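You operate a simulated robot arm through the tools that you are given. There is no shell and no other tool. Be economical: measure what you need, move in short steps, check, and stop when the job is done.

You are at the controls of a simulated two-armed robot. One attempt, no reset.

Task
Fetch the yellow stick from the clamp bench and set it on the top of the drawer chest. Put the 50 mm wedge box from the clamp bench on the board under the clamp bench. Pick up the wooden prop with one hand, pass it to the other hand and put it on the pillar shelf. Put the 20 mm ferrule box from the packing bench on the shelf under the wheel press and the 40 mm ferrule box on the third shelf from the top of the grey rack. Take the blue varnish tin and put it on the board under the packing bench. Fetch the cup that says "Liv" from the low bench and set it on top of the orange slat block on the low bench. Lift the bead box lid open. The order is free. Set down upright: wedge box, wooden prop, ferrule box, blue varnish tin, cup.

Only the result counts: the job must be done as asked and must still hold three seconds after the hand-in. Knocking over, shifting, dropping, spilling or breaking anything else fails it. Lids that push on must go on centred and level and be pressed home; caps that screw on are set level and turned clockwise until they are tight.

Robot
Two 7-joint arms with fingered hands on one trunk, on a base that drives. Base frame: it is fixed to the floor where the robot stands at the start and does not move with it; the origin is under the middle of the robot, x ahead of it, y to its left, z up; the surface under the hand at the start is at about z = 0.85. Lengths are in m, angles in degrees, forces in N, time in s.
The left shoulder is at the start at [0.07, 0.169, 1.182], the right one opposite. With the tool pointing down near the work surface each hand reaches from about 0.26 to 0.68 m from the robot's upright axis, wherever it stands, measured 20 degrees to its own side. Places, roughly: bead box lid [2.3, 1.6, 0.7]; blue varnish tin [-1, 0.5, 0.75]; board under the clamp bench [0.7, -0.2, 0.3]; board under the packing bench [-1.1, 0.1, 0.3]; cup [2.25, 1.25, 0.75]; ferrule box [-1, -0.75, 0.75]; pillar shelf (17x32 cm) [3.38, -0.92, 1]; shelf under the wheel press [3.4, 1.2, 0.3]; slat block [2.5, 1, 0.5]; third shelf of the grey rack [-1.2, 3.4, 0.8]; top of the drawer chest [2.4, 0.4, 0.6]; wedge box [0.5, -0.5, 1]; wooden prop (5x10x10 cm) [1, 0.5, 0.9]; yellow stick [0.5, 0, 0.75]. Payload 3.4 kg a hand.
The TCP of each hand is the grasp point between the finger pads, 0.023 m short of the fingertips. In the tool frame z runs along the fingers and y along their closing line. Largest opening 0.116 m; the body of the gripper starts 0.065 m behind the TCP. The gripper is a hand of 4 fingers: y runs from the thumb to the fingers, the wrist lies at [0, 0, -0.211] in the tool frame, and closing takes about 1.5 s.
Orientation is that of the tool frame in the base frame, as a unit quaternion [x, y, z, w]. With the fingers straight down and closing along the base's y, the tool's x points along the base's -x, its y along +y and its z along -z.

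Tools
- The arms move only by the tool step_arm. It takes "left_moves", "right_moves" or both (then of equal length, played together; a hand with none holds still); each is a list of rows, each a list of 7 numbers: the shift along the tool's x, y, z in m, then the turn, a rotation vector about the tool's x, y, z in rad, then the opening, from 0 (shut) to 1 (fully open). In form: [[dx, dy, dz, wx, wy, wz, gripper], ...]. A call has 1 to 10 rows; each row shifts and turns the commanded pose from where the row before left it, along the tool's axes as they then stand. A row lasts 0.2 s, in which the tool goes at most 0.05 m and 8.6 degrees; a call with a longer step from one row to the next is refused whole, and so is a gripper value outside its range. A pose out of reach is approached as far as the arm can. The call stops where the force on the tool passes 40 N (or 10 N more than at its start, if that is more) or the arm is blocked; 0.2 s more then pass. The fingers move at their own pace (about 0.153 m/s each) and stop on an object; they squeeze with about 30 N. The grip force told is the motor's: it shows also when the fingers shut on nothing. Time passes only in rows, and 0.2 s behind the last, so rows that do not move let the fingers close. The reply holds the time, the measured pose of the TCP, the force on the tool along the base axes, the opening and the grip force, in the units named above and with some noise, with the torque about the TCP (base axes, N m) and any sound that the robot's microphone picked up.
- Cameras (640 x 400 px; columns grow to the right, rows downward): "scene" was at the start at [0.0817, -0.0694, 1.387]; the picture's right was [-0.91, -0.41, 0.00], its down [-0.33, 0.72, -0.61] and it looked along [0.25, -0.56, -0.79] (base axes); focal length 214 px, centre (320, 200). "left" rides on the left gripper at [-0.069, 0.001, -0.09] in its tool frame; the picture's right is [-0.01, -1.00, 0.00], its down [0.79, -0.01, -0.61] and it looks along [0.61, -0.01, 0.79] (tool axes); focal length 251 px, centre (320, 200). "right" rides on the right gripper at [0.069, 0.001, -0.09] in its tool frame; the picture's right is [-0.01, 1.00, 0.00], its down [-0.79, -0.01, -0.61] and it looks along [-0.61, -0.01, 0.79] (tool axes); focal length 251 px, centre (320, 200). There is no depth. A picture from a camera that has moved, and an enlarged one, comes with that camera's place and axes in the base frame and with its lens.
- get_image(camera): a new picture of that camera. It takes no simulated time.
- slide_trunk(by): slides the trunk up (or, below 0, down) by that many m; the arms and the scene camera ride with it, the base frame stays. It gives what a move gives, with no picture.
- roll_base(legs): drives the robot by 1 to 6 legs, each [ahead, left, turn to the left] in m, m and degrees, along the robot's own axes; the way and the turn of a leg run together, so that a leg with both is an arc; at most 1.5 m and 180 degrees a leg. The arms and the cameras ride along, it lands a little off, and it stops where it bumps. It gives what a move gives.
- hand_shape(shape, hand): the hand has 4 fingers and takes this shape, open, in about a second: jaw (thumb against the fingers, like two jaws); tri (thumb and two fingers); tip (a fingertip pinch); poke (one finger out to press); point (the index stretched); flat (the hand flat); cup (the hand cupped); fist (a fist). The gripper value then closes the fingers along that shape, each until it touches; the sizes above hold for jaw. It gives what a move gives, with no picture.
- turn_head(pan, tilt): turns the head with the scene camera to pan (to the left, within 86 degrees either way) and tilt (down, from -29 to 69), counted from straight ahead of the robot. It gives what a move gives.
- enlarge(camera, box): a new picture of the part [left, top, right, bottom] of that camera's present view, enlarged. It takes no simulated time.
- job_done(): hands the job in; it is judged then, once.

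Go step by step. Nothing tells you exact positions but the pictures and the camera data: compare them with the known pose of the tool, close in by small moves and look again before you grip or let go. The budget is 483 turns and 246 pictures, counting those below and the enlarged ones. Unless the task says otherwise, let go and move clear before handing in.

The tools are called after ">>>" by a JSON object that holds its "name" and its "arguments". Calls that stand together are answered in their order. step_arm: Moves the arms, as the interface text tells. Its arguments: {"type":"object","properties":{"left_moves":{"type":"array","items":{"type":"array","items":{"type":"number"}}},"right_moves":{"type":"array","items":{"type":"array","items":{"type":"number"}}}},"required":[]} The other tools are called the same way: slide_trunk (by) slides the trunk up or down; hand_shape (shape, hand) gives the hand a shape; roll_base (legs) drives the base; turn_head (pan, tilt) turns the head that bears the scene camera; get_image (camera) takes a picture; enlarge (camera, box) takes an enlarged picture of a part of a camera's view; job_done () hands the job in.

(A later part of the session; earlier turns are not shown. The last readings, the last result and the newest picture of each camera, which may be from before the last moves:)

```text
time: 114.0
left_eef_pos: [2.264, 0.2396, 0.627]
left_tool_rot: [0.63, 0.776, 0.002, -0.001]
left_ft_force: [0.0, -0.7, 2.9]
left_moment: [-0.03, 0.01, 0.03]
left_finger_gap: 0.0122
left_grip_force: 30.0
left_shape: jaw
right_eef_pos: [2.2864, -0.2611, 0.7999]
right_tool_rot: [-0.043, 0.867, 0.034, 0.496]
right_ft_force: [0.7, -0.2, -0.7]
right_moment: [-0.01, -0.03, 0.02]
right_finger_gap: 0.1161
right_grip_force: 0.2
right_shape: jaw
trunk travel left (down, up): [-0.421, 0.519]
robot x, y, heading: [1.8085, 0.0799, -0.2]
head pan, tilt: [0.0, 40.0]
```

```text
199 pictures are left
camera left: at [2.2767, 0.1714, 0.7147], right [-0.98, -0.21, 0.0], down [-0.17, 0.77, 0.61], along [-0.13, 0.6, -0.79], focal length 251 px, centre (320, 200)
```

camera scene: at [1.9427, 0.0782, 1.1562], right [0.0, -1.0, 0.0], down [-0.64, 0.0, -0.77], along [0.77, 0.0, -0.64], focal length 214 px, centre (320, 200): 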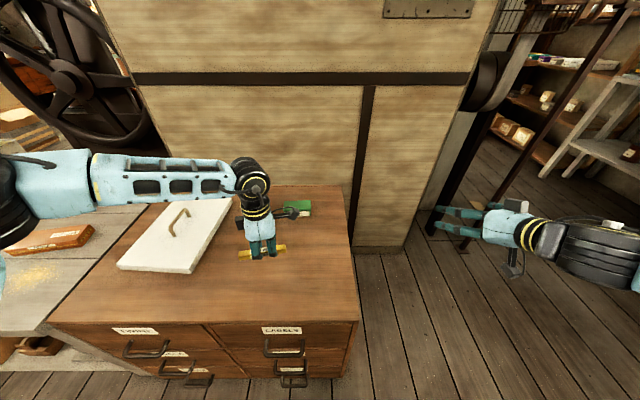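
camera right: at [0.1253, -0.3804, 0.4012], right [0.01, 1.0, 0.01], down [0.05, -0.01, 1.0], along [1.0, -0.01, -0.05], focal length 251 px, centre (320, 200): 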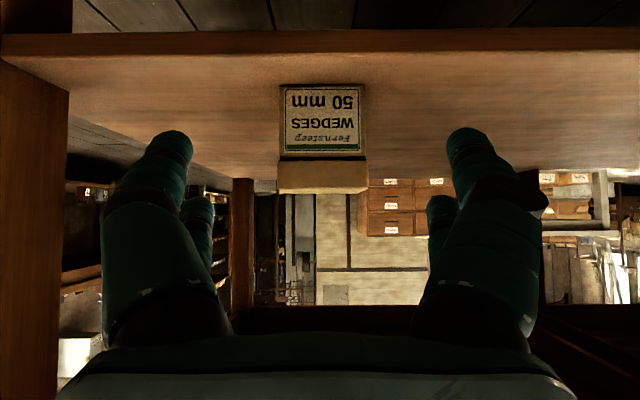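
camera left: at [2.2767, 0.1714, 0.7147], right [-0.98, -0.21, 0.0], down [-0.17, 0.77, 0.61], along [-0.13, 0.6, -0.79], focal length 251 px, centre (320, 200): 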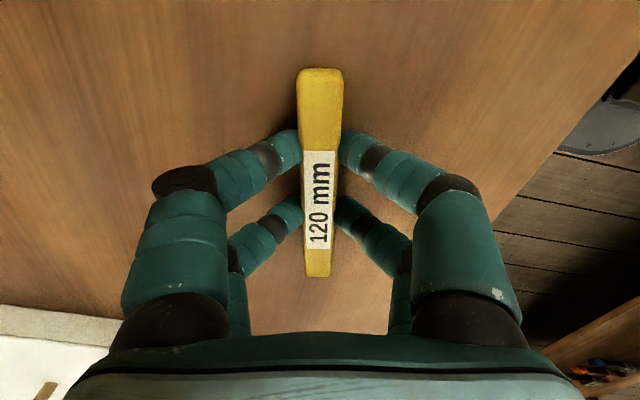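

Contact begins (2.9 N); I release the stick here and lift.

>>> {"name": "step_arm", "arguments": {"left_moves": [[0, 0, 0, 0, 0, 0, 0.3], [0, 0, 0, 0, 0, 0, 0.6], [0, 0, 0, 0, 0, 0, 1], [0, 0, 0, 0, 0, 0, 1], [0, 0, 0, 0, 0, 0, 1], [0, 0, -0.04, 0, 0, 0, 1], [0, 0, -0.05, 0, 0, 0, 1], [0, 0, -0.05, 0, 0, 0, 1], [0, 0, 0, 0, 0, 0, 1]]}}

>>> {"name": "get_image", "arguments": {"camera": "left"}}

```text
time: 116.0
left_eef_pos: [2.2644, 0.2367, 0.7682]
left_tool_rot: [0.63, 0.776, 0.003, -0.001]
left_ft_force: [0.3, -0.3, 0.5]
left_moment: [0.03, -0.05, 0.02]
left_finger_gap: 0.1162
left_grip_force: 0.1
left_shape: jaw
right_eef_pos: [2.2862, -0.2611, 0.7978]
right_tool_rot: [-0.044, 0.866, 0.034, 0.496]
right_ft_force: [-0.8, -0.3, 0.0]
right_moment: [0.04, 0.04, -0.01]
right_finger_gap: 0.116
right_grip_force: 0.0
right_shape: jaw
trunk travel left (down, up): [-0.421, 0.519]
robot x, y, heading: [1.8036, 0.0757, -0.0]
head pan, tilt: [0.0, 40.0]
```

```text
198 pictures are left
camera left: at [2.2779, 0.1691, 0.8572], right [-0.98, -0.21, 0.0], down [-0.17, 0.77, 0.61], along [-0.13, 0.6, -0.79], focal length 251 px, centre (320, 200)
```

left: 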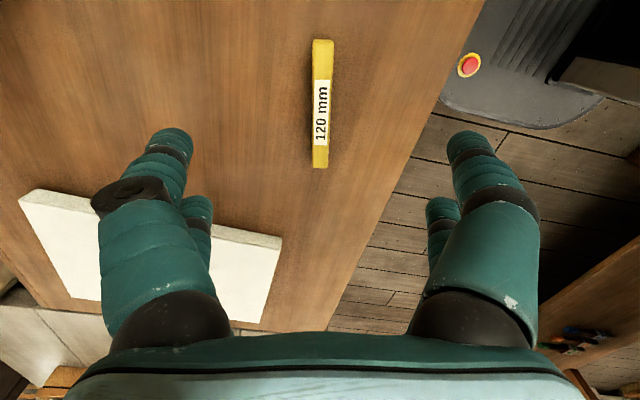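

>>> {"name": "slide_trunk", "arguments": {"by": 0.3}}

>>> {"name": "step_arm", "arguments": {"left_moves": [[0, 0, 0, 0, 0, -0.137, 1], [0, 0, 0, 0, 0, -0.137, 1], [0, 0, 0, 0, 0, -0.137, 1], [0, 0, 0, 0, 0, -0.137, 1], [0, 0, 0, 0, 0, -0.137, 1], [0, 0, 0, 0, 0, -0.137, 1], [0, 0, 0, 0, 0, -0.137, 1], [0, 0, 0, 0, 0, -0.137, 1], [0, 0, 0, 0, 0, -0.137, 1], [0, 0, 0, 0, 0, -0.125, 1]]}}

>>> {"name": "roll_base", "arguments": {"legs": [[-0.15, 0, 0], [0, 1.0, 0]]}}

>>> {"name": "turn_head", "arguments": {"pan": 0, "tilt": 50}}

>>> {"name": "get_image", "arguments": {"camera": "scene"}}

```text
time: 119.0
left_eef_pos: [2.2661, 0.2366, 1.0689]
left_tool_rot: [0.63, 0.777, 0.003, -0.002]
left_ft_force: [-0.1, -0.5, 0.0]
left_moment: [-0.01, 0.01, -0.01]
left_finger_gap: 0.1156
left_grip_force: 0.0
left_shape: jaw
right_eef_pos: [2.2857, -0.2598, 1.0979]
right_tool_rot: [-0.043, 0.867, 0.033, 0.496]
right_ft_force: [-0.6, 0.3, 0.6]
right_moment: [0.03, -0.01, 0.02]
right_finger_gap: 0.1158
right_grip_force: 0.1
right_shape: jaw
trunk travel left (down, up): [-0.721, 0.219]
robot x, y, heading: [1.8063, 0.0822, -0.3]
head pan, tilt: [0.0, 40.0]
```

```text
time: 121.2
left_eef_pos: [2.2646, 0.237, 1.0688]
left_tool_rot: [0.002, 1.0, 0.003, 0.002]
left_ft_force: [0.0, -0.4, 0.4]
left_moment: [0.0, 0.0, -0.03]
left_finger_gap: 0.1159
left_grip_force: 0.0
left_shape: jaw
right_eef_pos: [2.2871, -0.2606, 1.0988]
right_tool_rot: [-0.043, 0.866, 0.033, 0.496]
right_ft_force: [-0.1, 0.1, 0.4]
right_moment: [0.02, 0.0, 0.03]
right_finger_gap: 0.116
right_grip_force: 0.0
right_shape: jaw
trunk travel left (down, up): [-0.721, 0.219]
robot x, y, heading: [1.8066, 0.0809, -0.2]
head pan, tilt: [0.0, 40.0]
```

```text
time: 127.4
left_eef_pos: [2.1217, 1.251, 1.0688]
left_tool_rot: [0.007, 1.0, 0.003, 0.001]
left_ft_force: [0.9, -0.1, -0.2]
left_moment: [0.03, 0.03, 0.0]
left_finger_gap: 0.1159
left_grip_force: 0.0
left_shape: jaw
right_eef_pos: [2.1397, 0.7535, 1.0974]
right_tool_rot: [-0.04, 0.867, 0.033, 0.496]
right_ft_force: [0.3, -0.1, 0.8]
right_moment: [0.0, 0.01, -0.03]
right_finger_gap: 0.1159
right_grip_force: 0.1
right_shape: jaw
trunk travel left (down, up): [-0.721, 0.219]
robot x, y, heading: [1.6598, 1.0949, -0.6]
head pan, tilt: [0.0, 40.0]
```

```text
time: 128.1
left_eef_pos: [2.1226, 1.2509, 1.0686]
left_tool_rot: [0.007, 1.0, 0.003, 0.001]
left_ft_force: [0.7, -0.5, 0.1]
left_moment: [-0.01, 0.0, -0.02]
left_finger_gap: 0.1159
left_grip_force: 0.1
left_shape: jaw
right_eef_pos: [2.1396, 0.7534, 1.0981]
right_tool_rot: [-0.039, 0.867, 0.032, 0.496]
right_ft_force: [-0.2, -0.5, -0.4]
right_moment: [0.02, -0.01, -0.01]
right_finger_gap: 0.1161
right_grip_force: 0.0
right_shape: jaw
trunk travel left (down, up): [-0.721, 0.219]
robot x, y, heading: [1.6621, 1.0986, -0.9]
head pan, tilt: [0.0, 50.0]
```

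```text
197 pictures are left
camera scene: at [1.7895, 1.0955, 1.4222], right [-0.01, -1.0, 0.0], down [-0.77, 0.01, -0.64], along [0.64, -0.01, -0.77], focal length 214 px, centre (320, 200)
```

scene: 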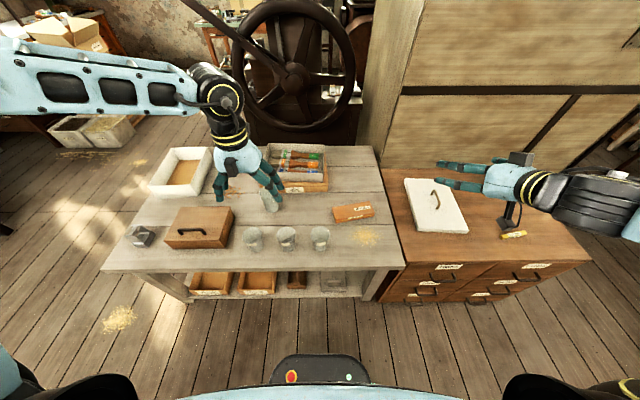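

>>> {"name": "enlarge", "arguments": {"camera": "scene", "box": [220, 180, 400, 270]}}

>>> {"name": "get_image", "arguments": {"camera": "left"}}

```text
3.56 times, centred on (310, 225) of scene
camera zoom: at [1.7895, 1.0955, 1.4222], right [-0.01, -1.0, 0.0], down [-0.77, 0.01, -0.64], along [0.64, -0.01, -0.77], focal length 763 px, centre (356, 111)
```

zoom: 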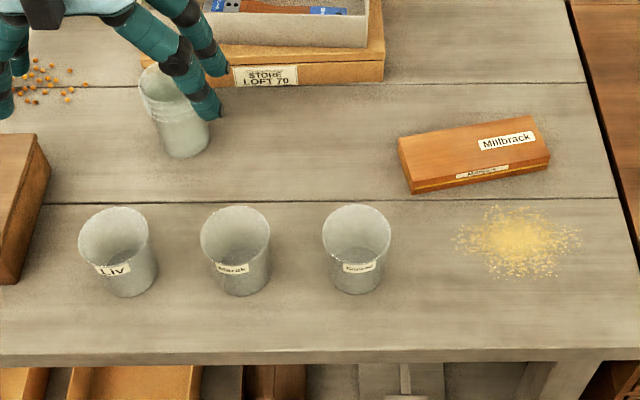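

```text
195 pictures are left
camera left: at [2.1886, 1.2501, 1.157], right [-0.01, -1.0, -0.01], down [-0.8, 0.0, 0.6], along [-0.6, 0.01, -0.8], focal length 251 px, centre (320, 200)
```

left: 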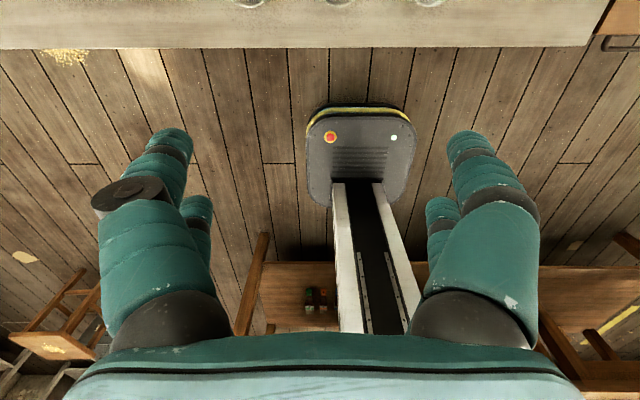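

The "Liv" cup is the leftmost of the three, at about [2.241, 1.37], rim z ~0.65. I bring the left hand above it and lower the trunk.

>>> {"name": "step_arm", "arguments": {"left_moves": [[-0.03, 0.03, 0, 0, 0, 0, 1], [-0.03, 0.03, 0, 0, 0, 0, 1], [-0.03, 0.03, 0, 0, 0, 0, 1], [-0.03, 0.029, 0, 0, 0, 0, 1], [0, 0, 0, 0, 0, 0, 1]]}}

>>> {"name": "slide_trunk", "arguments": {"by": -0.27}}

>>> {"name": "get_image", "arguments": {"camera": "left"}}

>>> {"name": "get_image", "arguments": {"camera": "scene"}}

```text
time: 129.3
left_eef_pos: [2.2427, 1.3717, 1.0693]
left_tool_rot: [0.007, 1.0, 0.003, 0.001]
left_ft_force: [0.1, 0.5, -0.7]
left_moment: [0.01, -0.01, 0.01]
left_finger_gap: 0.116
left_grip_force: 0.0
left_shape: jaw
right_eef_pos: [2.1395, 0.7538, 1.0978]
right_tool_rot: [-0.04, 0.867, 0.032, 0.496]
right_ft_force: [0.2, 0.7, 0.2]
right_moment: [0.01, 0.0, 0.01]
right_finger_gap: 0.1162
right_grip_force: 0.0
right_shape: jaw
trunk travel left (down, up): [-0.721, 0.219]
robot x, y, heading: [1.66, 1.0984, -0.9]
head pan, tilt: [0.0, 50.0]
```

```text
time: 132.1
left_eef_pos: [2.2426, 1.372, 0.7987]
left_tool_rot: [0.007, 1.0, 0.003, 0.001]
left_ft_force: [1.0, 0.0, 0.2]
left_moment: [-0.01, 0.0, -0.01]
left_finger_gap: 0.1158
left_grip_force: 0.1
left_shape: jaw
right_eef_pos: [2.139, 0.753, 0.8281]
right_tool_rot: [-0.04, 0.867, 0.032, 0.496]
right_ft_force: [-0.1, -0.3, -0.6]
right_moment: [0.02, 0.0, 0.01]
right_finger_gap: 0.1161
right_grip_force: 0.1
right_shape: jaw
trunk travel left (down, up): [-0.451, 0.489]
robot x, y, heading: [1.6638, 1.0962, -0.6]
head pan, tilt: [0.0, 50.0]
```

```text
194 pictures are left
camera left: at [2.3093, 1.3703, 0.8879], right [-0.01, -1.0, -0.01], down [-0.8, 0.0, 0.6], along [-0.6, 0.01, -0.8], focal length 251 px, centre (320, 200)
```

left: 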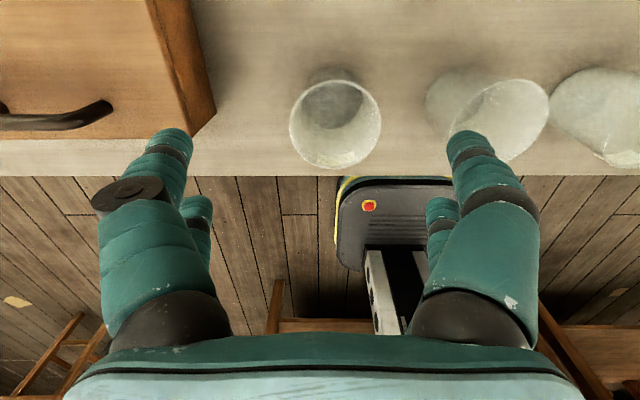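

```text
193 pictures are left
camera scene: at [1.7894, 1.0953, 1.1522], right [-0.01, -1.0, 0.0], down [-0.77, 0.01, -0.64], along [0.64, -0.01, -0.77], focal length 214 px, centre (320, 200)
```

scene: 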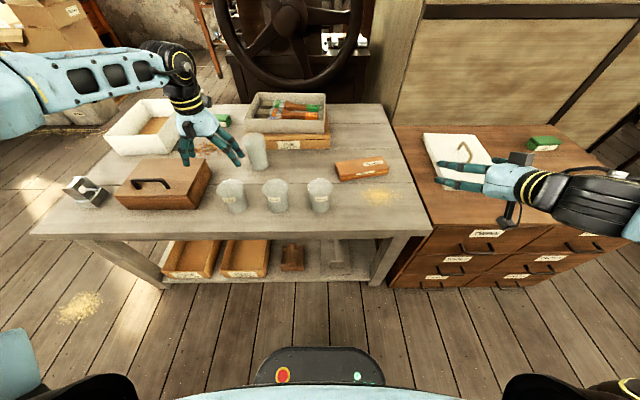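

>>> {"name": "step_arm", "arguments": {"left_moves": [[0.011, -0.012, 0, 0, 0, 0, 1], [0, 0, 0.04, 0, 0, 0, 1], [0, 0, 0.04, 0, 0, 0, 1], [0, 0, 0, 0, 0, 0, 1]]}}

>>> {"name": "get_image", "arguments": {"camera": "left"}}

>>> {"name": "enlarge", "arguments": {"camera": "scene", "box": [120, 110, 340, 230]}}

```text
time: 133.1
left_eef_pos: [2.2311, 1.3586, 0.7202]
left_tool_rot: [0.008, 1.0, 0.003, 0.001]
left_ft_force: [0.3, -0.5, 0.0]
left_moment: [-0.05, -0.01, 0.02]
left_finger_gap: 0.1158
left_grip_force: 0.2
left_shape: jaw
right_eef_pos: [2.1397, 0.754, 0.8282]
right_tool_rot: [-0.04, 0.867, 0.032, 0.496]
right_ft_force: [-0.1, 0.6, 0.2]
right_moment: [0.0, 0.02, -0.01]
right_finger_gap: 0.1161
right_grip_force: 0.1
right_shape: jaw
trunk travel left (down, up): [-0.451, 0.489]
robot x, y, heading: [1.6604, 1.0964, -0.7]
head pan, tilt: [0.0, 50.0]
```

```text
192 pictures are left
camera left: at [2.297, 1.3575, 0.8084], right [-0.01, -1.0, -0.01], down [-0.8, 0.0, 0.6], along [-0.6, 0.01, -0.8], focal length 251 px, centre (320, 200)
```

left: 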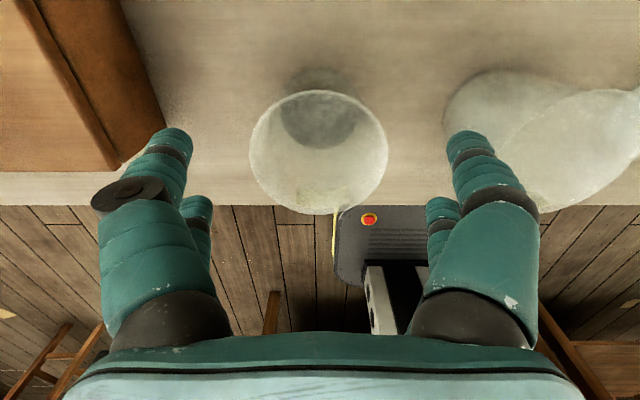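

```text
2.91 times, centred on (230, 170) of scene
camera zoom: at [1.7893, 1.0952, 1.1522], right [-0.01, -1.0, 0.0], down [-0.77, 0.01, -0.64], along [0.64, -0.01, -0.77], focal length 624 px, centre (582, 287)
```

zoom: 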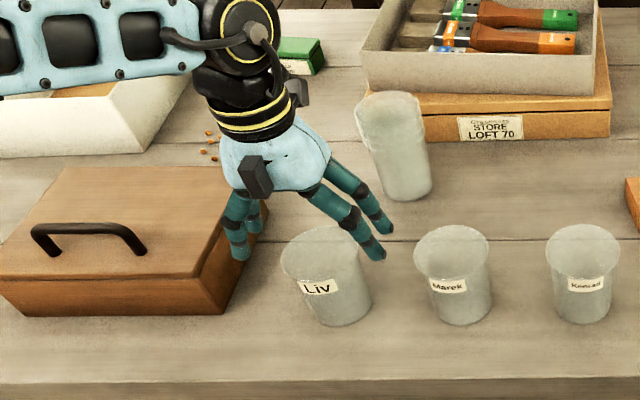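

>>> {"name": "step_arm", "arguments": {"left_moves": [[0.001, 0, 0.04, 0, 0, 0, 1], [0, 0, 0.04, 0, 0, 0, 1], [0, 0, 0.01, 0, 0, 0, 1], [0, 0, 0, 0, 0, 0, 1]]}}

>>> {"name": "get_image", "arguments": {"camera": "left"}}

```text
time: 134.1
left_eef_pos: [2.2045, 1.3699, 0.6452]
left_tool_rot: [0.007, 1.0, 0.002, 0.002]
left_ft_force: [-0.2, -0.3, 0.6]
left_moment: [0.04, -0.03, 0.03]
left_finger_gap: 0.1161
left_grip_force: 0.1
left_shape: jaw
left hand out of reach, approached as far as the arm can: row 1, 2, 3
right_eef_pos: [2.1389, 0.7533, 0.8284]
right_tool_rot: [-0.04, 0.867, 0.032, 0.496]
right_ft_force: [0.3, -0.2, 0.7]
right_moment: [-0.02, -0.01, 0.01]
right_finger_gap: 0.1158
right_grip_force: 0.0
right_shape: jaw
trunk travel left (down, up): [-0.451, 0.489]
robot x, y, heading: [1.6624, 1.0971, -0.9]
head pan, tilt: [0.0, 50.0]
```

```text
190 pictures are left
camera left: at [2.2702, 1.3687, 0.7346], right [-0.01, -1.0, 0.0], down [-0.8, 0.0, 0.6], along [-0.6, 0.01, -0.8], focal length 251 px, centre (320, 200)
```

left: 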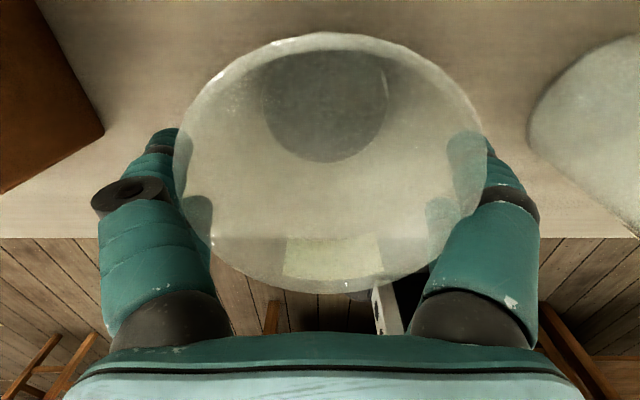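

Reach ran out; I go back up, move the base closer and lower the trunk instead.

>>> {"name": "step_arm", "arguments": {"left_moves": [[0, -0.005, -0.03, 0, 0, 0, 1], [0, 0, -0.05, 0, 0, 0, 1], [0, 0, -0.05, 0, 0, 0, 1], [0, 0, -0.05, 0, 0, 0, 1], [0, 0, -0.04, 0, 0, 0, 1], [0, 0, 0, 0, 0, 0, 1]]}}

>>> {"name": "roll_base", "arguments": {"legs": [[0.07, 0, 0.8]]}}

>>> {"name": "slide_trunk", "arguments": {"by": -0.13}}

>>> {"name": "get_image", "arguments": {"camera": "left"}}

```text
time: 135.5
left_eef_pos: [2.2049, 1.3672, 0.8658]
left_tool_rot: [0.007, 1.0, 0.003, 0.001]
left_ft_force: [0.5, -0.2, -0.4]
left_moment: [0.0, 0.02, 0.0]
left_finger_gap: 0.1156
left_grip_force: 0.1
left_shape: jaw
right_eef_pos: [2.1404, 0.7536, 0.8276]
right_tool_rot: [-0.039, 0.867, 0.032, 0.496]
right_ft_force: [-0.1, -0.4, 1.2]
right_moment: [0.0, -0.03, 0.0]
right_finger_gap: 0.1159
right_grip_force: 0.1
right_shape: jaw
trunk travel left (down, up): [-0.451, 0.489]
robot x, y, heading: [1.6635, 1.0973, -0.6]
head pan, tilt: [0.0, 50.0]
```

```text
time: 136.5
left_eef_pos: [2.2709, 1.3749, 0.8643]
left_tool_rot: [0.0, 1.0, 0.003, 0.0]
left_ft_force: [-1.0, -0.8, 0.0]
left_moment: [-0.02, 0.0, -0.01]
left_finger_gap: 0.1158
left_grip_force: 0.1
left_shape: jaw
right_eef_pos: [2.2145, 0.7602, 0.8283]
right_tool_rot: [-0.045, 0.867, 0.035, 0.495]
right_ft_force: [0.8, -0.6, -0.6]
right_moment: [-0.01, 0.02, 0.01]
right_finger_gap: 0.116
right_grip_force: 0.1
right_shape: jaw
trunk travel left (down, up): [-0.451, 0.489]
robot x, y, heading: [1.7331, 1.0976, 0.2]
head pan, tilt: [0.0, 50.0]
```

```text
time: 138.1
left_eef_pos: [2.2702, 1.3753, 0.735]
left_tool_rot: [0.0, 1.0, 0.002, 0.001]
left_ft_force: [-0.4, 0.2, -1.4]
left_moment: [-0.03, 0.01, 0.01]
left_finger_gap: 0.1162
left_grip_force: 0.1
left_shape: jaw
right_eef_pos: [2.2141, 0.7595, 0.6976]
right_tool_rot: [-0.045, 0.866, 0.035, 0.496]
right_ft_force: [1.0, -0.3, -0.6]
right_moment: [-0.02, -0.02, 0.06]
right_finger_gap: 0.1161
right_grip_force: 0.0
right_shape: jaw
trunk travel left (down, up): [-0.321, 0.619]
robot x, y, heading: [1.7334, 1.094, 0.1]
head pan, tilt: [0.0, 50.0]
```

```text
189 pictures are left
camera left: at [2.3362, 1.3743, 0.8238], right [0.01, -1.0, -0.01], down [-0.8, -0.01, 0.6], along [-0.6, 0.0, -0.8], focal length 251 px, centre (320, 200)
```

left: 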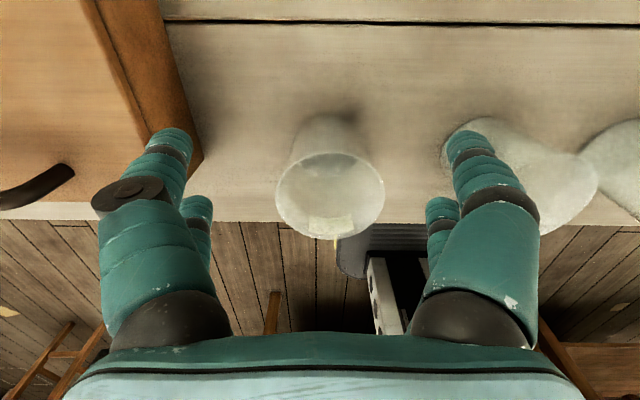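

>>> {"name": "step_arm", "arguments": {"left_moves": [[0.041, -0.012, 0, 0, 0, 0, 1], [0, 0, 0.025, 0, 0, 0, 1], [0, 0, 0.0, 0, 0, 0, 1]]}}

>>> {"name": "get_image", "arguments": {"camera": "left"}}

```text
time: 138.8
left_eef_pos: [2.228, 1.3612, 0.7114]
left_tool_rot: [-0.001, 1.0, 0.003, 0.001]
left_ft_force: [0.6, 0.7, 0.0]
left_moment: [0.01, -0.01, -0.01]
left_finger_gap: 0.1158
left_grip_force: 0.1
left_shape: jaw
right_eef_pos: [2.2135, 0.7604, 0.6978]
right_tool_rot: [-0.046, 0.866, 0.036, 0.496]
right_ft_force: [0.0, -0.6, -0.6]
right_moment: [-0.01, 0.01, 0.01]
right_finger_gap: 0.116
right_grip_force: 0.1
right_shape: jaw
trunk travel left (down, up): [-0.321, 0.619]
robot x, y, heading: [1.7285, 1.1012, 0.1]
head pan, tilt: [0.0, 50.0]
```

```text
188 pictures are left
camera left: at [2.2951, 1.362, 0.7994], right [0.01, -1.0, -0.01], down [-0.8, -0.01, 0.6], along [-0.6, 0.0, -0.8], focal length 251 px, centre (320, 200)
```

left: 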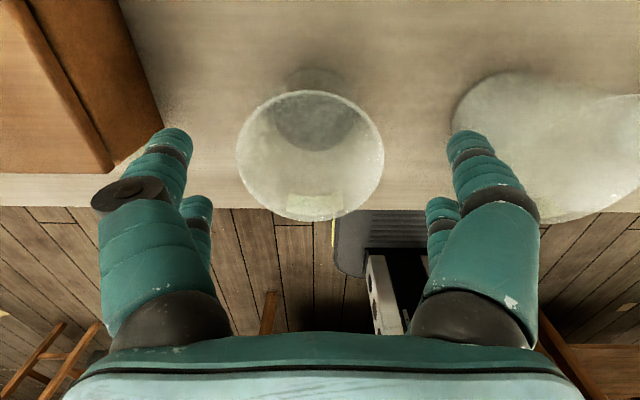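

>>> {"name": "step_arm", "arguments": {"left_moves": [[-0.003, 0.005, 0.02, 0, 0, 0, 1], [0, 0, 0.03, 0, 0, 0, 1], [0, 0, 0.03, 0, 0, 0, 1], [0, 0, 0.0, 0, 0, 0, 1]]}}

>>> {"name": "get_image", "arguments": {"camera": "left"}}

```text
time: 139.8
left_eef_pos: [2.2327, 1.3699, 0.6351]
left_tool_rot: [-0.001, 1.0, 0.003, 0.005]
left_ft_force: [5.0, 3.9, 31.0]
left_moment: [-0.05, 0.41, -0.08]
left_finger_gap: 0.1158
left_grip_force: 0.0
left_shape: jaw
right_eef_pos: [2.2106, 0.7591, 0.6995]
right_tool_rot: [-0.046, 0.866, 0.037, 0.497]
right_ft_force: [-0.4, -0.1, -0.6]
right_moment: [0.01, 0.01, 0.01]
right_finger_gap: 0.116
right_grip_force: 0.0
right_shape: jaw
trunk travel left (down, up): [-0.321, 0.619]
robot x, y, heading: [1.7326, 1.0999, -0.1]
head pan, tilt: [0.0, 50.0]
```

```text
187 pictures are left
camera left: at [2.298, 1.3678, 0.7235], right [0.01, -1.0, -0.01], down [-0.8, -0.01, 0.6], along [-0.6, 0.0, -0.8], focal length 251 px, centre (320, 200)
```

left: 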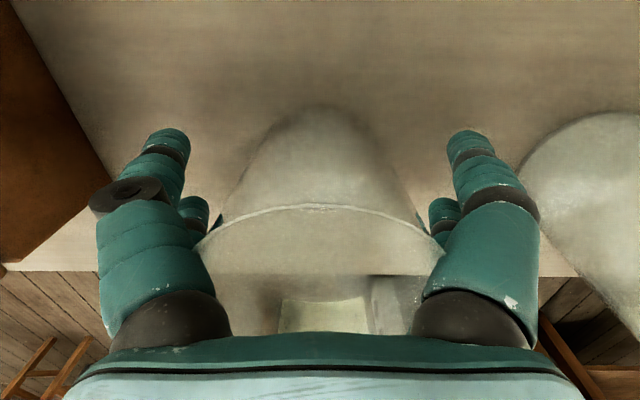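

>>> {"name": "step_arm", "arguments": {"left_moves": [[0, 0, -0.012, 0, 0, 0, 1], [0, 0, 0, 0, 0, 0, 1]]}}

>>> {"name": "get_image", "arguments": {"camera": "left"}}

>>> {"name": "enlarge", "arguments": {"camera": "scene", "box": [120, 90, 340, 210]}}

```text
time: 140.4
left_eef_pos: [2.2308, 1.3691, 0.6415]
left_tool_rot: [0.0, 1.0, 0.003, 0.0]
left_ft_force: [-0.7, -0.1, 0.2]
left_moment: [-0.01, -0.01, -0.02]
left_finger_gap: 0.1162
left_grip_force: 0.1
left_shape: jaw
right_eef_pos: [2.2144, 0.7604, 0.6978]
right_tool_rot: [-0.046, 0.866, 0.035, 0.496]
right_ft_force: [-0.2, -0.5, -0.3]
right_moment: [0.0, 0.01, 0.03]
right_finger_gap: 0.1161
right_grip_force: 0.1
right_shape: jaw
trunk travel left (down, up): [-0.321, 0.619]
robot x, y, heading: [1.7317, 1.0966, 0.1]
head pan, tilt: [0.0, 50.0]
```

```text
186 pictures are left
camera left: at [2.2989, 1.3685, 0.7301], right [0.01, -1.0, -0.01], down [-0.8, -0.01, 0.61], along [-0.61, 0.0, -0.8], focal length 251 px, centre (320, 200)
```

left: 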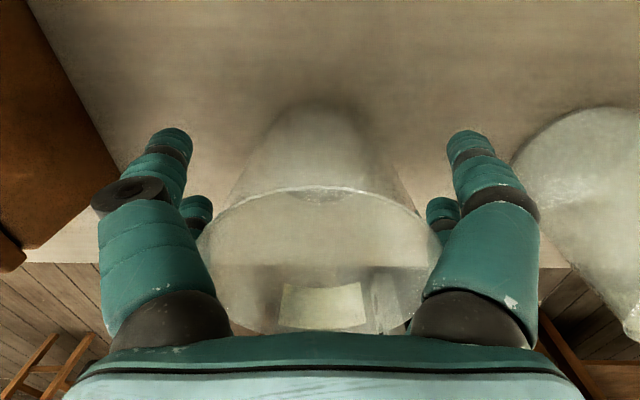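

```text
2.91 times, centred on (230, 150) of scene
camera zoom: at [1.8586, 1.0966, 1.0219], right [0.0, -1.0, 0.0], down [-0.77, 0.0, -0.64], along [0.64, 0.0, -0.77], focal length 624 px, centre (582, 346)
```

zoom: 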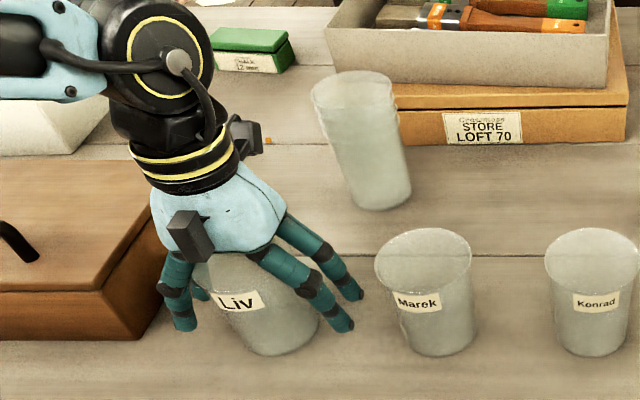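

>>> {"name": "step_arm", "arguments": {"left_moves": [[0, 0, -0.004, 0, 0, 0, 0.7], [0, 0, 0, 0, 0, 0, 0.4], [0, 0, 0, 0, 0, 0, 0.0], [0, 0, 0, 0, 0, 0, 0.0], [0, 0, 0, 0, 0, 0, 0.0], [0, 0, 0, 0, 0, 0, 0.0], [0, 0, 0, 0, 0, 0, 0.0]]}}

>>> {"name": "get_image", "arguments": {"camera": "left"}}

```text
time: 142.1
left_eef_pos: [2.2328, 1.3691, 0.6449]
left_tool_rot: [0.0, 1.0, 0.002, 0.001]
left_ft_force: [1.0, -0.2, -0.1]
left_moment: [0.0, -0.01, 0.01]
left_finger_gap: 0.0487
left_grip_force: 29.8
left_shape: jaw
right_eef_pos: [2.2129, 0.7587, 0.6978]
right_tool_rot: [-0.047, 0.866, 0.036, 0.496]
right_ft_force: [0.0, -0.8, -0.2]
right_moment: [0.0, 0.01, -0.06]
right_finger_gap: 0.1161
right_grip_force: 0.1
right_shape: jaw
trunk travel left (down, up): [-0.321, 0.619]
robot x, y, heading: [1.7315, 1.0971, 0.3]
head pan, tilt: [0.0, 50.0]
```

```text
184 pictures are left
camera left: at [2.2988, 1.368, 0.7346], right [0.01, -1.0, -0.01], down [-0.8, -0.01, 0.61], along [-0.61, 0.0, -0.8], focal length 251 px, centre (320, 200)
```

left: 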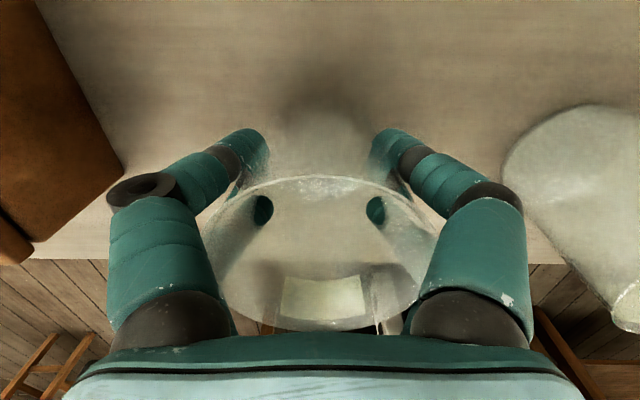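

>>> {"name": "step_arm", "arguments": {"left_moves": [[0, 0, -0.03, 0, 0, 0, 0], [0, 0, -0.05, 0, 0, 0, 0], [0, 0, -0.05, 0, 0, 0, 0], [0, 0, -0.03, 0, 0, 0, 0], [0, 0, 0, 0, 0, 0, 0]]}}

>>> {"name": "slide_trunk", "arguments": {"by": 0.15}}

>>> {"name": "get_image", "arguments": {"camera": "scene"}}

>>> {"name": "get_image", "arguments": {"camera": "left"}}

```text
time: 143.2
left_eef_pos: [2.2304, 1.3708, 0.8049]
left_tool_rot: [0.0, 1.0, 0.003, 0.001]
left_ft_force: [0.1, -0.4, 0.1]
left_moment: [0.01, 0.04, -0.01]
left_finger_gap: 0.0484
left_grip_force: 29.7
left_shape: jaw
right_eef_pos: [2.2132, 0.7603, 0.6981]
right_tool_rot: [-0.046, 0.866, 0.036, 0.496]
right_ft_force: [0.0, 0.1, -0.4]
right_moment: [-0.03, 0.02, 0.02]
right_finger_gap: 0.116
right_grip_force: 0.1
right_shape: jaw
trunk travel left (down, up): [-0.321, 0.619]
robot x, y, heading: [1.7326, 1.0994, 0.1]
head pan, tilt: [0.0, 50.0]
```

```text
time: 145.0
left_eef_pos: [2.2311, 1.3695, 0.9558]
left_tool_rot: [0.0, 1.0, 0.002, 0.001]
left_ft_force: [0.4, 0.6, -0.2]
left_moment: [0.01, -0.02, -0.01]
left_finger_gap: 0.0482
left_grip_force: 30.2
left_shape: jaw
right_eef_pos: [2.2144, 0.7614, 0.848]
right_tool_rot: [-0.046, 0.867, 0.035, 0.496]
right_ft_force: [-1.1, -1.2, -0.5]
right_moment: [-0.03, -0.01, 0.02]
right_finger_gap: 0.1159
right_grip_force: 0.1
right_shape: jaw
trunk travel left (down, up): [-0.471, 0.469]
robot x, y, heading: [1.7317, 1.0971, 0.1]
head pan, tilt: [0.0, 50.0]
```

```text
183 pictures are left
camera scene: at [1.8587, 1.0967, 1.1721], right [0.0, -1.0, 0.0], down [-0.77, 0.0, -0.64], along [0.64, 0.0, -0.77], focal length 214 px, centre (320, 200)
```

scene: 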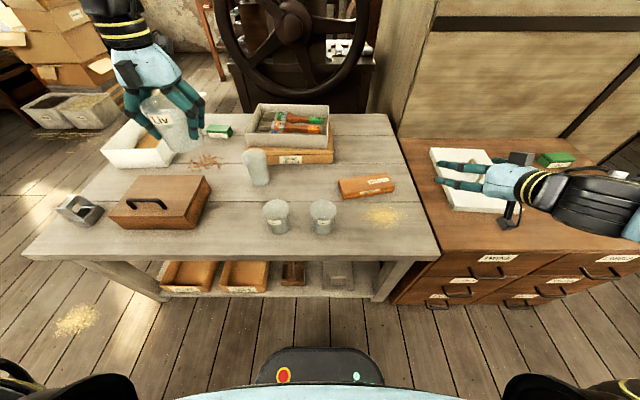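

```text
182 pictures are left
camera left: at [2.2975, 1.3702, 1.0441], right [0.01, -1.0, -0.01], down [-0.8, -0.01, 0.61], along [-0.61, 0.0, -0.8], focal length 251 px, centre (320, 200)
```

left: 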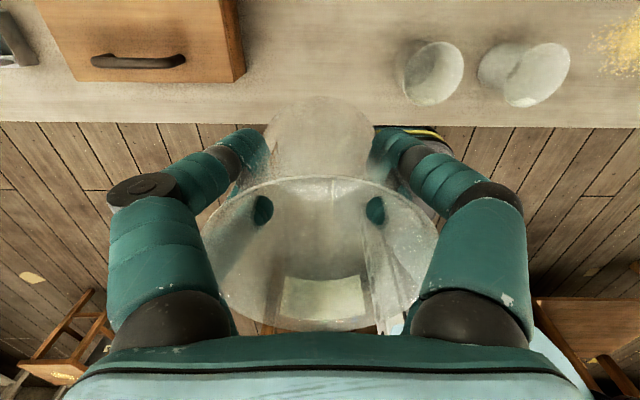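

>>> {"name": "roll_base", "arguments": {"legs": [[0, -0.38, 0], [0.06, 0, 0]]}}

>>> {"name": "step_arm", "arguments": {"left_moves": [[-0.04, -0.02, 0, 0, 0, 0, 0], [-0.04, -0.02, 0, 0, 0, 0, 0], [-0.025, -0.02, 0, 0, 0, 0, 0], [0, 0, 0, 0, 0, 0, 0]]}}

>>> {"name": "get_image", "arguments": {"camera": "scene"}}

>>> {"name": "get_image", "arguments": {"camera": "left"}}

```text
time: 148.0
left_eef_pos: [2.2941, 0.9961, 0.9551]
left_tool_rot: [-0.001, 1.0, 0.003, 0.001]
left_ft_force: [0.1, -0.6, -0.3]
left_moment: [0.02, 0.06, 0.01]
left_finger_gap: 0.0487
left_grip_force: 30.2
left_shape: jaw
right_eef_pos: [2.2791, 0.3854, 0.8471]
right_tool_rot: [-0.047, 0.867, 0.036, 0.495]
right_ft_force: [0.2, -0.6, 0.1]
right_moment: [-0.03, 0.01, -0.02]
right_finger_gap: 0.116
right_grip_force: 0.1
right_shape: jaw
trunk travel left (down, up): [-0.471, 0.469]
robot x, y, heading: [1.7917, 0.7209, 0.3]
head pan, tilt: [0.0, 50.0]
```

```text
time: 149.0
left_eef_pos: [2.3505, 0.9609, 0.9395]
left_tool_rot: [-0.003, 1.0, 0.002, 0.001]
left_ft_force: [-0.6, -0.1, -0.2]
left_moment: [-0.01, 0.04, 0.0]
left_finger_gap: 0.0483
left_grip_force: 29.8
left_shape: jaw
left hand out of reach, approached as far as the arm can: row 2, 3
right_eef_pos: [2.2785, 0.386, 0.8476]
right_tool_rot: [-0.048, 0.867, 0.037, 0.495]
right_ft_force: [0.6, 0.0, 0.5]
right_moment: [-0.02, -0.01, 0.0]
right_finger_gap: 0.116
right_grip_force: 0.1
right_shape: jaw
trunk travel left (down, up): [-0.471, 0.469]
robot x, y, heading: [1.7926, 0.7188, 0.4]
head pan, tilt: [0.0, 50.0]
```

```text
181 pictures are left
camera scene: at [1.9219, 0.7215, 1.172], right [0.01, -1.0, 0.0], down [-0.77, 0.0, -0.64], along [0.64, 0.0, -0.77], focal length 214 px, centre (320, 200)
```

scene: 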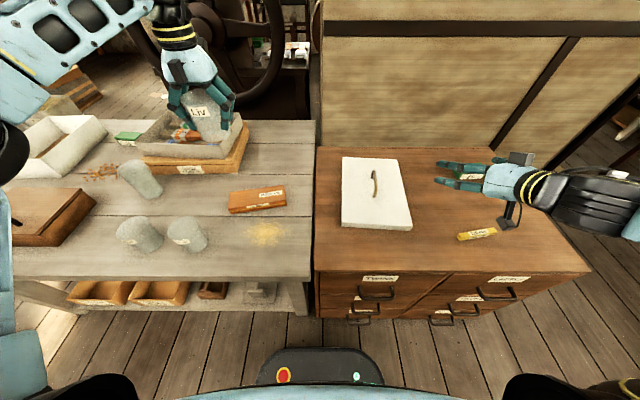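

```text
180 pictures are left
camera left: at [2.4162, 0.9601, 1.0278], right [0.01, -1.0, 0.0], down [-0.8, -0.01, 0.6], along [-0.6, 0.0, -0.8], focal length 251 px, centre (320, 200)
```

left: 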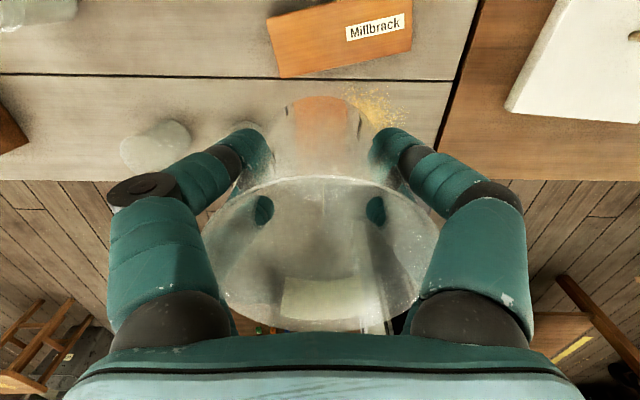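

>>> {"name": "step_arm", "arguments": {"right_moves": [[-0.03, 0, -0.038, 0, 0, 0, 1], [-0.03, 0, -0.038, 0, 0, 0, 1], [-0.03, 0, -0.038, 0, 0, 0, 1], [-0.03, 0, -0.038, 0, 0, 0, 1], [-0.03, 0, -0.038, 0, 0, 0, 1]]}}

>>> {"name": "roll_base", "arguments": {"legs": [[0.045, -0.028, 0]]}}

>>> {"name": "slide_trunk", "arguments": {"by": -0.2}}

>>> {"name": "get_image", "arguments": {"camera": "left"}}

>>> {"name": "get_image", "arguments": {"camera": "scene"}}

```text
time: 150.2
left_eef_pos: [2.3491, 0.9601, 0.9394]
left_tool_rot: [-0.002, 1.0, 0.003, 0.002]
left_ft_force: [-0.3, -0.4, 0.0]
left_moment: [-0.01, -0.01, -0.02]
left_finger_gap: 0.0484
left_grip_force: 30.1
left_shape: jaw
right_eef_pos: [2.1884, 0.3702, 1.0755]
right_tool_rot: [-0.049, 0.866, 0.038, 0.496]
right_ft_force: [-0.7, -0.6, 0.8]
right_moment: [0.01, 0.04, 0.01]
right_finger_gap: 0.1164
right_grip_force: 0.0
right_shape: jaw
trunk travel left (down, up): [-0.471, 0.469]
robot x, y, heading: [1.7958, 0.722, 0.3]
head pan, tilt: [0.0, 50.0]
```

```text
time: 151.1
left_eef_pos: [2.3971, 0.9318, 0.9395]
left_tool_rot: [-0.001, 1.0, 0.003, 0.001]
left_ft_force: [-0.1, -0.2, -0.9]
left_moment: [0.01, 0.01, 0.02]
left_finger_gap: 0.0482
left_grip_force: 30.4
left_shape: jaw
right_eef_pos: [2.2371, 0.3423, 1.0719]
right_tool_rot: [-0.048, 0.867, 0.037, 0.495]
right_ft_force: [0.9, 0.1, -0.3]
right_moment: [0.0, -0.03, -0.01]
right_finger_gap: 0.1163
right_grip_force: 0.1
right_shape: jaw
trunk travel left (down, up): [-0.471, 0.469]
robot x, y, heading: [1.8411, 0.6942, 0.3]
head pan, tilt: [0.0, 50.0]
```

```text
time: 153.3
left_eef_pos: [2.3942, 0.9329, 0.7386]
left_tool_rot: [-0.002, 1.0, 0.003, 0.002]
left_ft_force: [-0.2, 0.1, 0.0]
left_moment: [0.03, -0.02, 0.0]
left_finger_gap: 0.0479
left_grip_force: 30.4
left_shape: jaw
right_eef_pos: [2.2355, 0.3432, 0.8747]
right_tool_rot: [-0.048, 0.866, 0.036, 0.496]
right_ft_force: [-0.7, 0.0, -0.2]
right_moment: [-0.02, -0.02, 0.0]
right_finger_gap: 0.1161
right_grip_force: 0.1
right_shape: jaw
trunk travel left (down, up): [-0.271, 0.669]
robot x, y, heading: [1.8385, 0.6944, 0.1]
head pan, tilt: [0.0, 50.0]
```

```text
179 pictures are left
camera left: at [2.4615, 0.9323, 0.8286], right [0.01, -1.0, 0.0], down [-0.8, -0.01, 0.6], along [-0.6, 0.0, -0.8], focal length 251 px, centre (320, 200)
```

left: 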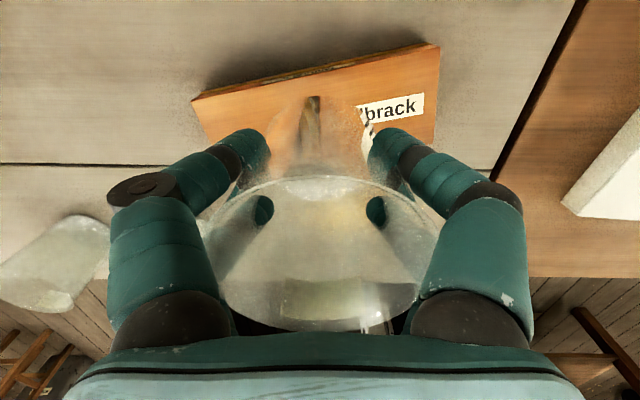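

```text
178 pictures are left
camera scene: at [1.9673, 0.6939, 0.9722], right [0.01, -1.0, 0.0], down [-0.77, 0.0, -0.64], along [0.64, 0.0, -0.77], focal length 214 px, centre (320, 200)
```

scene: 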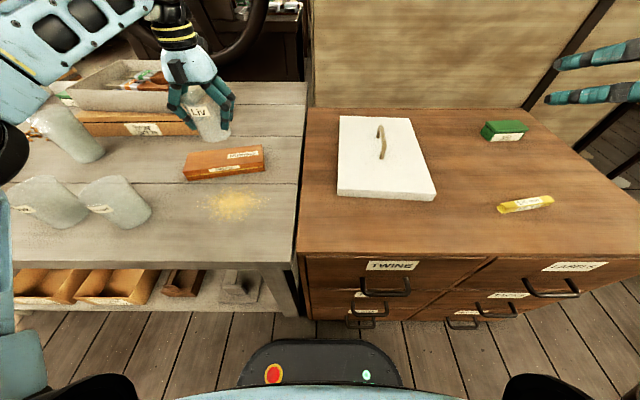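

>>> {"name": "step_arm", "arguments": {"left_moves": [[0.006, 0, 0, 0, 0, 0, 0], [0, 0, 0, 0, 0, 0, 0]]}}

>>> {"name": "slide_trunk", "arguments": {"by": -0.04}}

>>> {"name": "slide_trunk", "arguments": {"by": -0.01}}

>>> {"name": "get_image", "arguments": {"camera": "left"}}

>>> {"name": "enlarge", "arguments": {"camera": "scene", "box": [120, 60, 300, 200]}}

```text
time: 153.9
left_eef_pos: [2.3893, 0.9325, 0.7401]
left_tool_rot: [-0.002, 1.0, 0.001, 0.002]
left_ft_force: [0.7, 0.7, -0.3]
left_moment: [0.01, -0.03, 0.01]
left_finger_gap: 0.048
left_grip_force: 30.1
left_shape: jaw
right_eef_pos: [2.2352, 0.3438, 0.8735]
right_tool_rot: [-0.047, 0.867, 0.036, 0.495]
right_ft_force: [-0.6, 0.0, 0.5]
right_moment: [-0.03, -0.03, -0.04]
right_finger_gap: 0.116
right_grip_force: 0.2
right_shape: jaw
trunk travel left (down, up): [-0.271, 0.669]
robot x, y, heading: [1.8408, 0.696, 0.4]
head pan, tilt: [0.0, 50.0]
```

```text
time: 154.7
left_eef_pos: [2.3893, 0.9319, 0.6998]
left_tool_rot: [-0.002, 1.0, 0.002, 0.003]
left_ft_force: [0.2, 0.1, -1.0]
left_moment: [-0.01, -0.01, -0.01]
left_finger_gap: 0.0483
left_grip_force: 30.3
left_shape: jaw
right_eef_pos: [2.2349, 0.3432, 0.8342]
right_tool_rot: [-0.048, 0.866, 0.037, 0.496]
right_ft_force: [0.1, -0.1, 0.5]
right_moment: [-0.02, -0.01, 0.0]
right_finger_gap: 0.1159
right_grip_force: 0.0
right_shape: jaw
trunk travel left (down, up): [-0.231, 0.709]
robot x, y, heading: [1.8413, 0.6894, 0.2]
head pan, tilt: [0.0, 50.0]
```

```text
time: 155.3
left_eef_pos: [2.3889, 0.9325, 0.6892]
left_tool_rot: [-0.002, 1.0, 0.003, 0.001]
left_ft_force: [0.2, -0.1, -0.8]
left_moment: [0.03, 0.02, -0.03]
left_finger_gap: 0.048
left_grip_force: 30.2
left_shape: jaw
right_eef_pos: [2.2359, 0.3421, 0.8248]
right_tool_rot: [-0.048, 0.866, 0.037, 0.496]
right_ft_force: [0.9, 0.8, -0.1]
right_moment: [0.01, 0.02, -0.03]
right_finger_gap: 0.116
right_grip_force: 0.1
right_shape: jaw
trunk travel left (down, up): [-0.221, 0.719]
robot x, y, heading: [1.8365, 0.6916, 0.3]
head pan, tilt: [0.0, 50.0]
```

```text
177 pictures are left
camera left: at [2.4553, 0.9322, 0.7785], right [0.01, -1.0, 0.0], down [-0.8, -0.01, 0.6], along [-0.6, 0.0, -0.8], focal length 251 px, centre (320, 200)
```

left: 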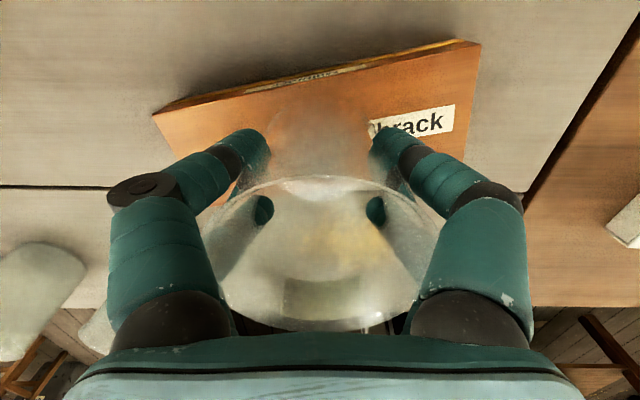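

```text
2.86 times, centred on (210, 130) of scene
camera zoom: at [1.9672, 0.6939, 0.9221], right [0.01, -1.0, 0.0], down [-0.77, 0.0, -0.64], along [0.64, 0.0, -0.77], focal length 613 px, centre (634, 400)
```

zoom: 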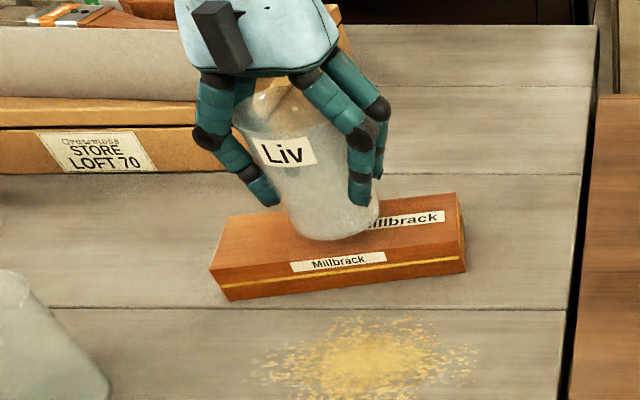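

>>> {"name": "slide_trunk", "arguments": {"by": -0.007}}

>>> {"name": "slide_trunk", "arguments": {"by": -0.004}}

>>> {"name": "slide_trunk", "arguments": {"by": -0.003}}

```text
time: 155.8
left_eef_pos: [2.3898, 0.9325, 0.6832]
left_tool_rot: [-0.002, 1.0, 0.003, 0.002]
left_ft_force: [0.3, -0.4, -0.7]
left_moment: [0.02, 0.06, -0.03]
left_finger_gap: 0.0483
left_grip_force: 30.9
left_shape: jaw
right_eef_pos: [2.2361, 0.3431, 0.8168]
right_tool_rot: [-0.048, 0.866, 0.037, 0.496]
right_ft_force: [0.2, -0.3, 0.1]
right_moment: [-0.04, -0.01, 0.02]
right_finger_gap: 0.1162
right_grip_force: 0.2
right_shape: jaw
trunk travel left (down, up): [-0.214, 0.726]
robot x, y, heading: [1.8367, 0.6956, 0.2]
head pan, tilt: [0.0, 50.0]
```

```text
time: 156.4
left_eef_pos: [2.3894, 0.9324, 0.6785]
left_tool_rot: [-0.002, 1.0, 0.002, 0.002]
left_ft_force: [0.1, 0.5, -0.2]
left_moment: [-0.03, -0.01, 0.0]
left_finger_gap: 0.0483
left_grip_force: 30.4
left_shape: jaw
right_eef_pos: [2.2359, 0.3435, 0.8124]
right_tool_rot: [-0.047, 0.867, 0.036, 0.495]
right_ft_force: [0.5, 0.4, 0.3]
right_moment: [-0.03, 0.02, -0.01]
right_finger_gap: 0.116
right_grip_force: 0.1
right_shape: jaw
trunk travel left (down, up): [-0.21, 0.73]
robot x, y, heading: [1.8383, 0.6956, 0.5]
head pan, tilt: [0.0, 50.0]
```

```text
time: 156.9
left_eef_pos: [2.3879, 0.932, 0.6765]
left_tool_rot: [-0.003, 1.0, 0.002, 0.002]
left_ft_force: [1.8, 0.0, 6.4]
left_moment: [-0.03, 0.0, -0.02]
left_finger_gap: 0.0482
left_grip_force: 30.0
left_shape: jaw
right_eef_pos: [2.2347, 0.3431, 0.81]
right_tool_rot: [-0.047, 0.866, 0.036, 0.496]
right_ft_force: [-0.2, -0.4, 0.3]
right_moment: [-0.01, 0.01, 0.03]
right_finger_gap: 0.1157
right_grip_force: 0.0
right_shape: jaw
trunk travel left (down, up): [-0.207, 0.733]
robot x, y, heading: [1.8361, 0.6944, 0.0]
head pan, tilt: [0.0, 50.0]
```

>>> {"name": "step_arm", "arguments": {"left_moves": [[0, 0, 0, 0, 0, 0, 0.5], [0, 0, 0, 0, 0, 0, 0.7], [0, 0, 0, 0, 0, 0, 1], [0, 0, 0, 0, 0, 0, 1], [0, 0, 0, 0, 0, 0, 1]]}}

>>> {"name": "get_image", "arguments": {"camera": "left"}}

```text
time: 158.1
left_eef_pos: [2.3893, 0.9314, 0.6759]
left_tool_rot: [-0.001, 1.0, 0.002, 0.002]
left_ft_force: [0.0, 0.0, -0.1]
left_moment: [0.02, 0.01, -0.02]
left_finger_gap: 0.1159
left_grip_force: 0.1
left_shape: jaw
right_eef_pos: [2.235, 0.3436, 0.8095]
right_tool_rot: [-0.048, 0.867, 0.036, 0.496]
right_ft_force: [0.1, -1.1, 0.3]
right_moment: [0.0, -0.02, -0.03]
right_finger_gap: 0.116
right_grip_force: 0.2
right_shape: jaw
trunk travel left (down, up): [-0.207, 0.733]
robot x, y, heading: [1.8404, 0.6953, 0.3]
head pan, tilt: [0.0, 50.0]
```

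```text
175 pictures are left
camera left: at [2.4554, 0.9322, 0.7644], right [0.01, -1.0, 0.0], down [-0.8, -0.01, 0.6], along [-0.6, 0.0, -0.8], focal length 251 px, centre (320, 200)
```

left: 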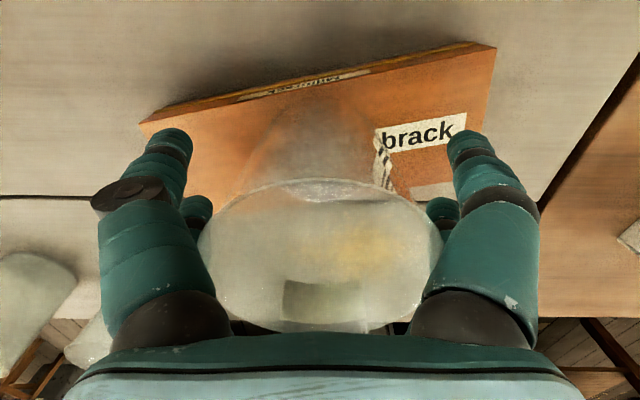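

>>> {"name": "slide_trunk", "arguments": {"by": 0.25}}

>>> {"name": "get_image", "arguments": {"camera": "scene"}}

```text
time: 160.7
left_eef_pos: [2.3902, 0.9319, 0.9255]
left_tool_rot: [-0.002, 1.0, 0.002, 0.002]
left_ft_force: [-1.3, 0.8, 0.1]
left_moment: [-0.03, -0.02, -0.01]
left_finger_gap: 0.1161
left_grip_force: 0.1
left_shape: jaw
right_eef_pos: [2.2351, 0.3438, 1.0601]
right_tool_rot: [-0.048, 0.866, 0.037, 0.496]
right_ft_force: [0.4, -0.3, 0.7]
right_moment: [-0.03, 0.0, 0.0]
right_finger_gap: 0.1162
right_grip_force: 0.0
right_shape: jaw
trunk travel left (down, up): [-0.457, 0.483]
robot x, y, heading: [1.8392, 0.6966, 0.4]
head pan, tilt: [0.0, 50.0]
```

```text
174 pictures are left
camera scene: at [1.9674, 0.6938, 1.1581], right [0.01, -1.0, 0.0], down [-0.77, 0.0, -0.64], along [0.64, 0.0, -0.77], focal length 214 px, centre (320, 200)
```

scene: 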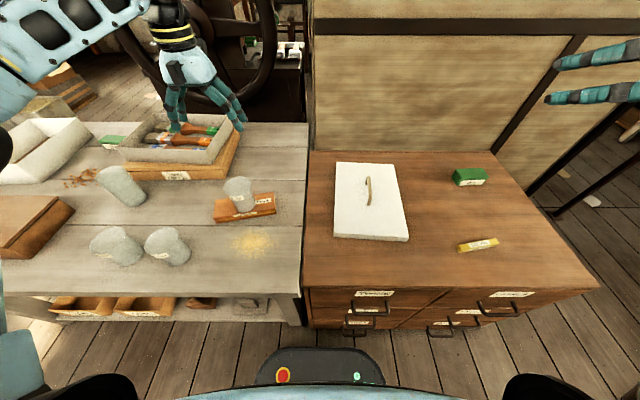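

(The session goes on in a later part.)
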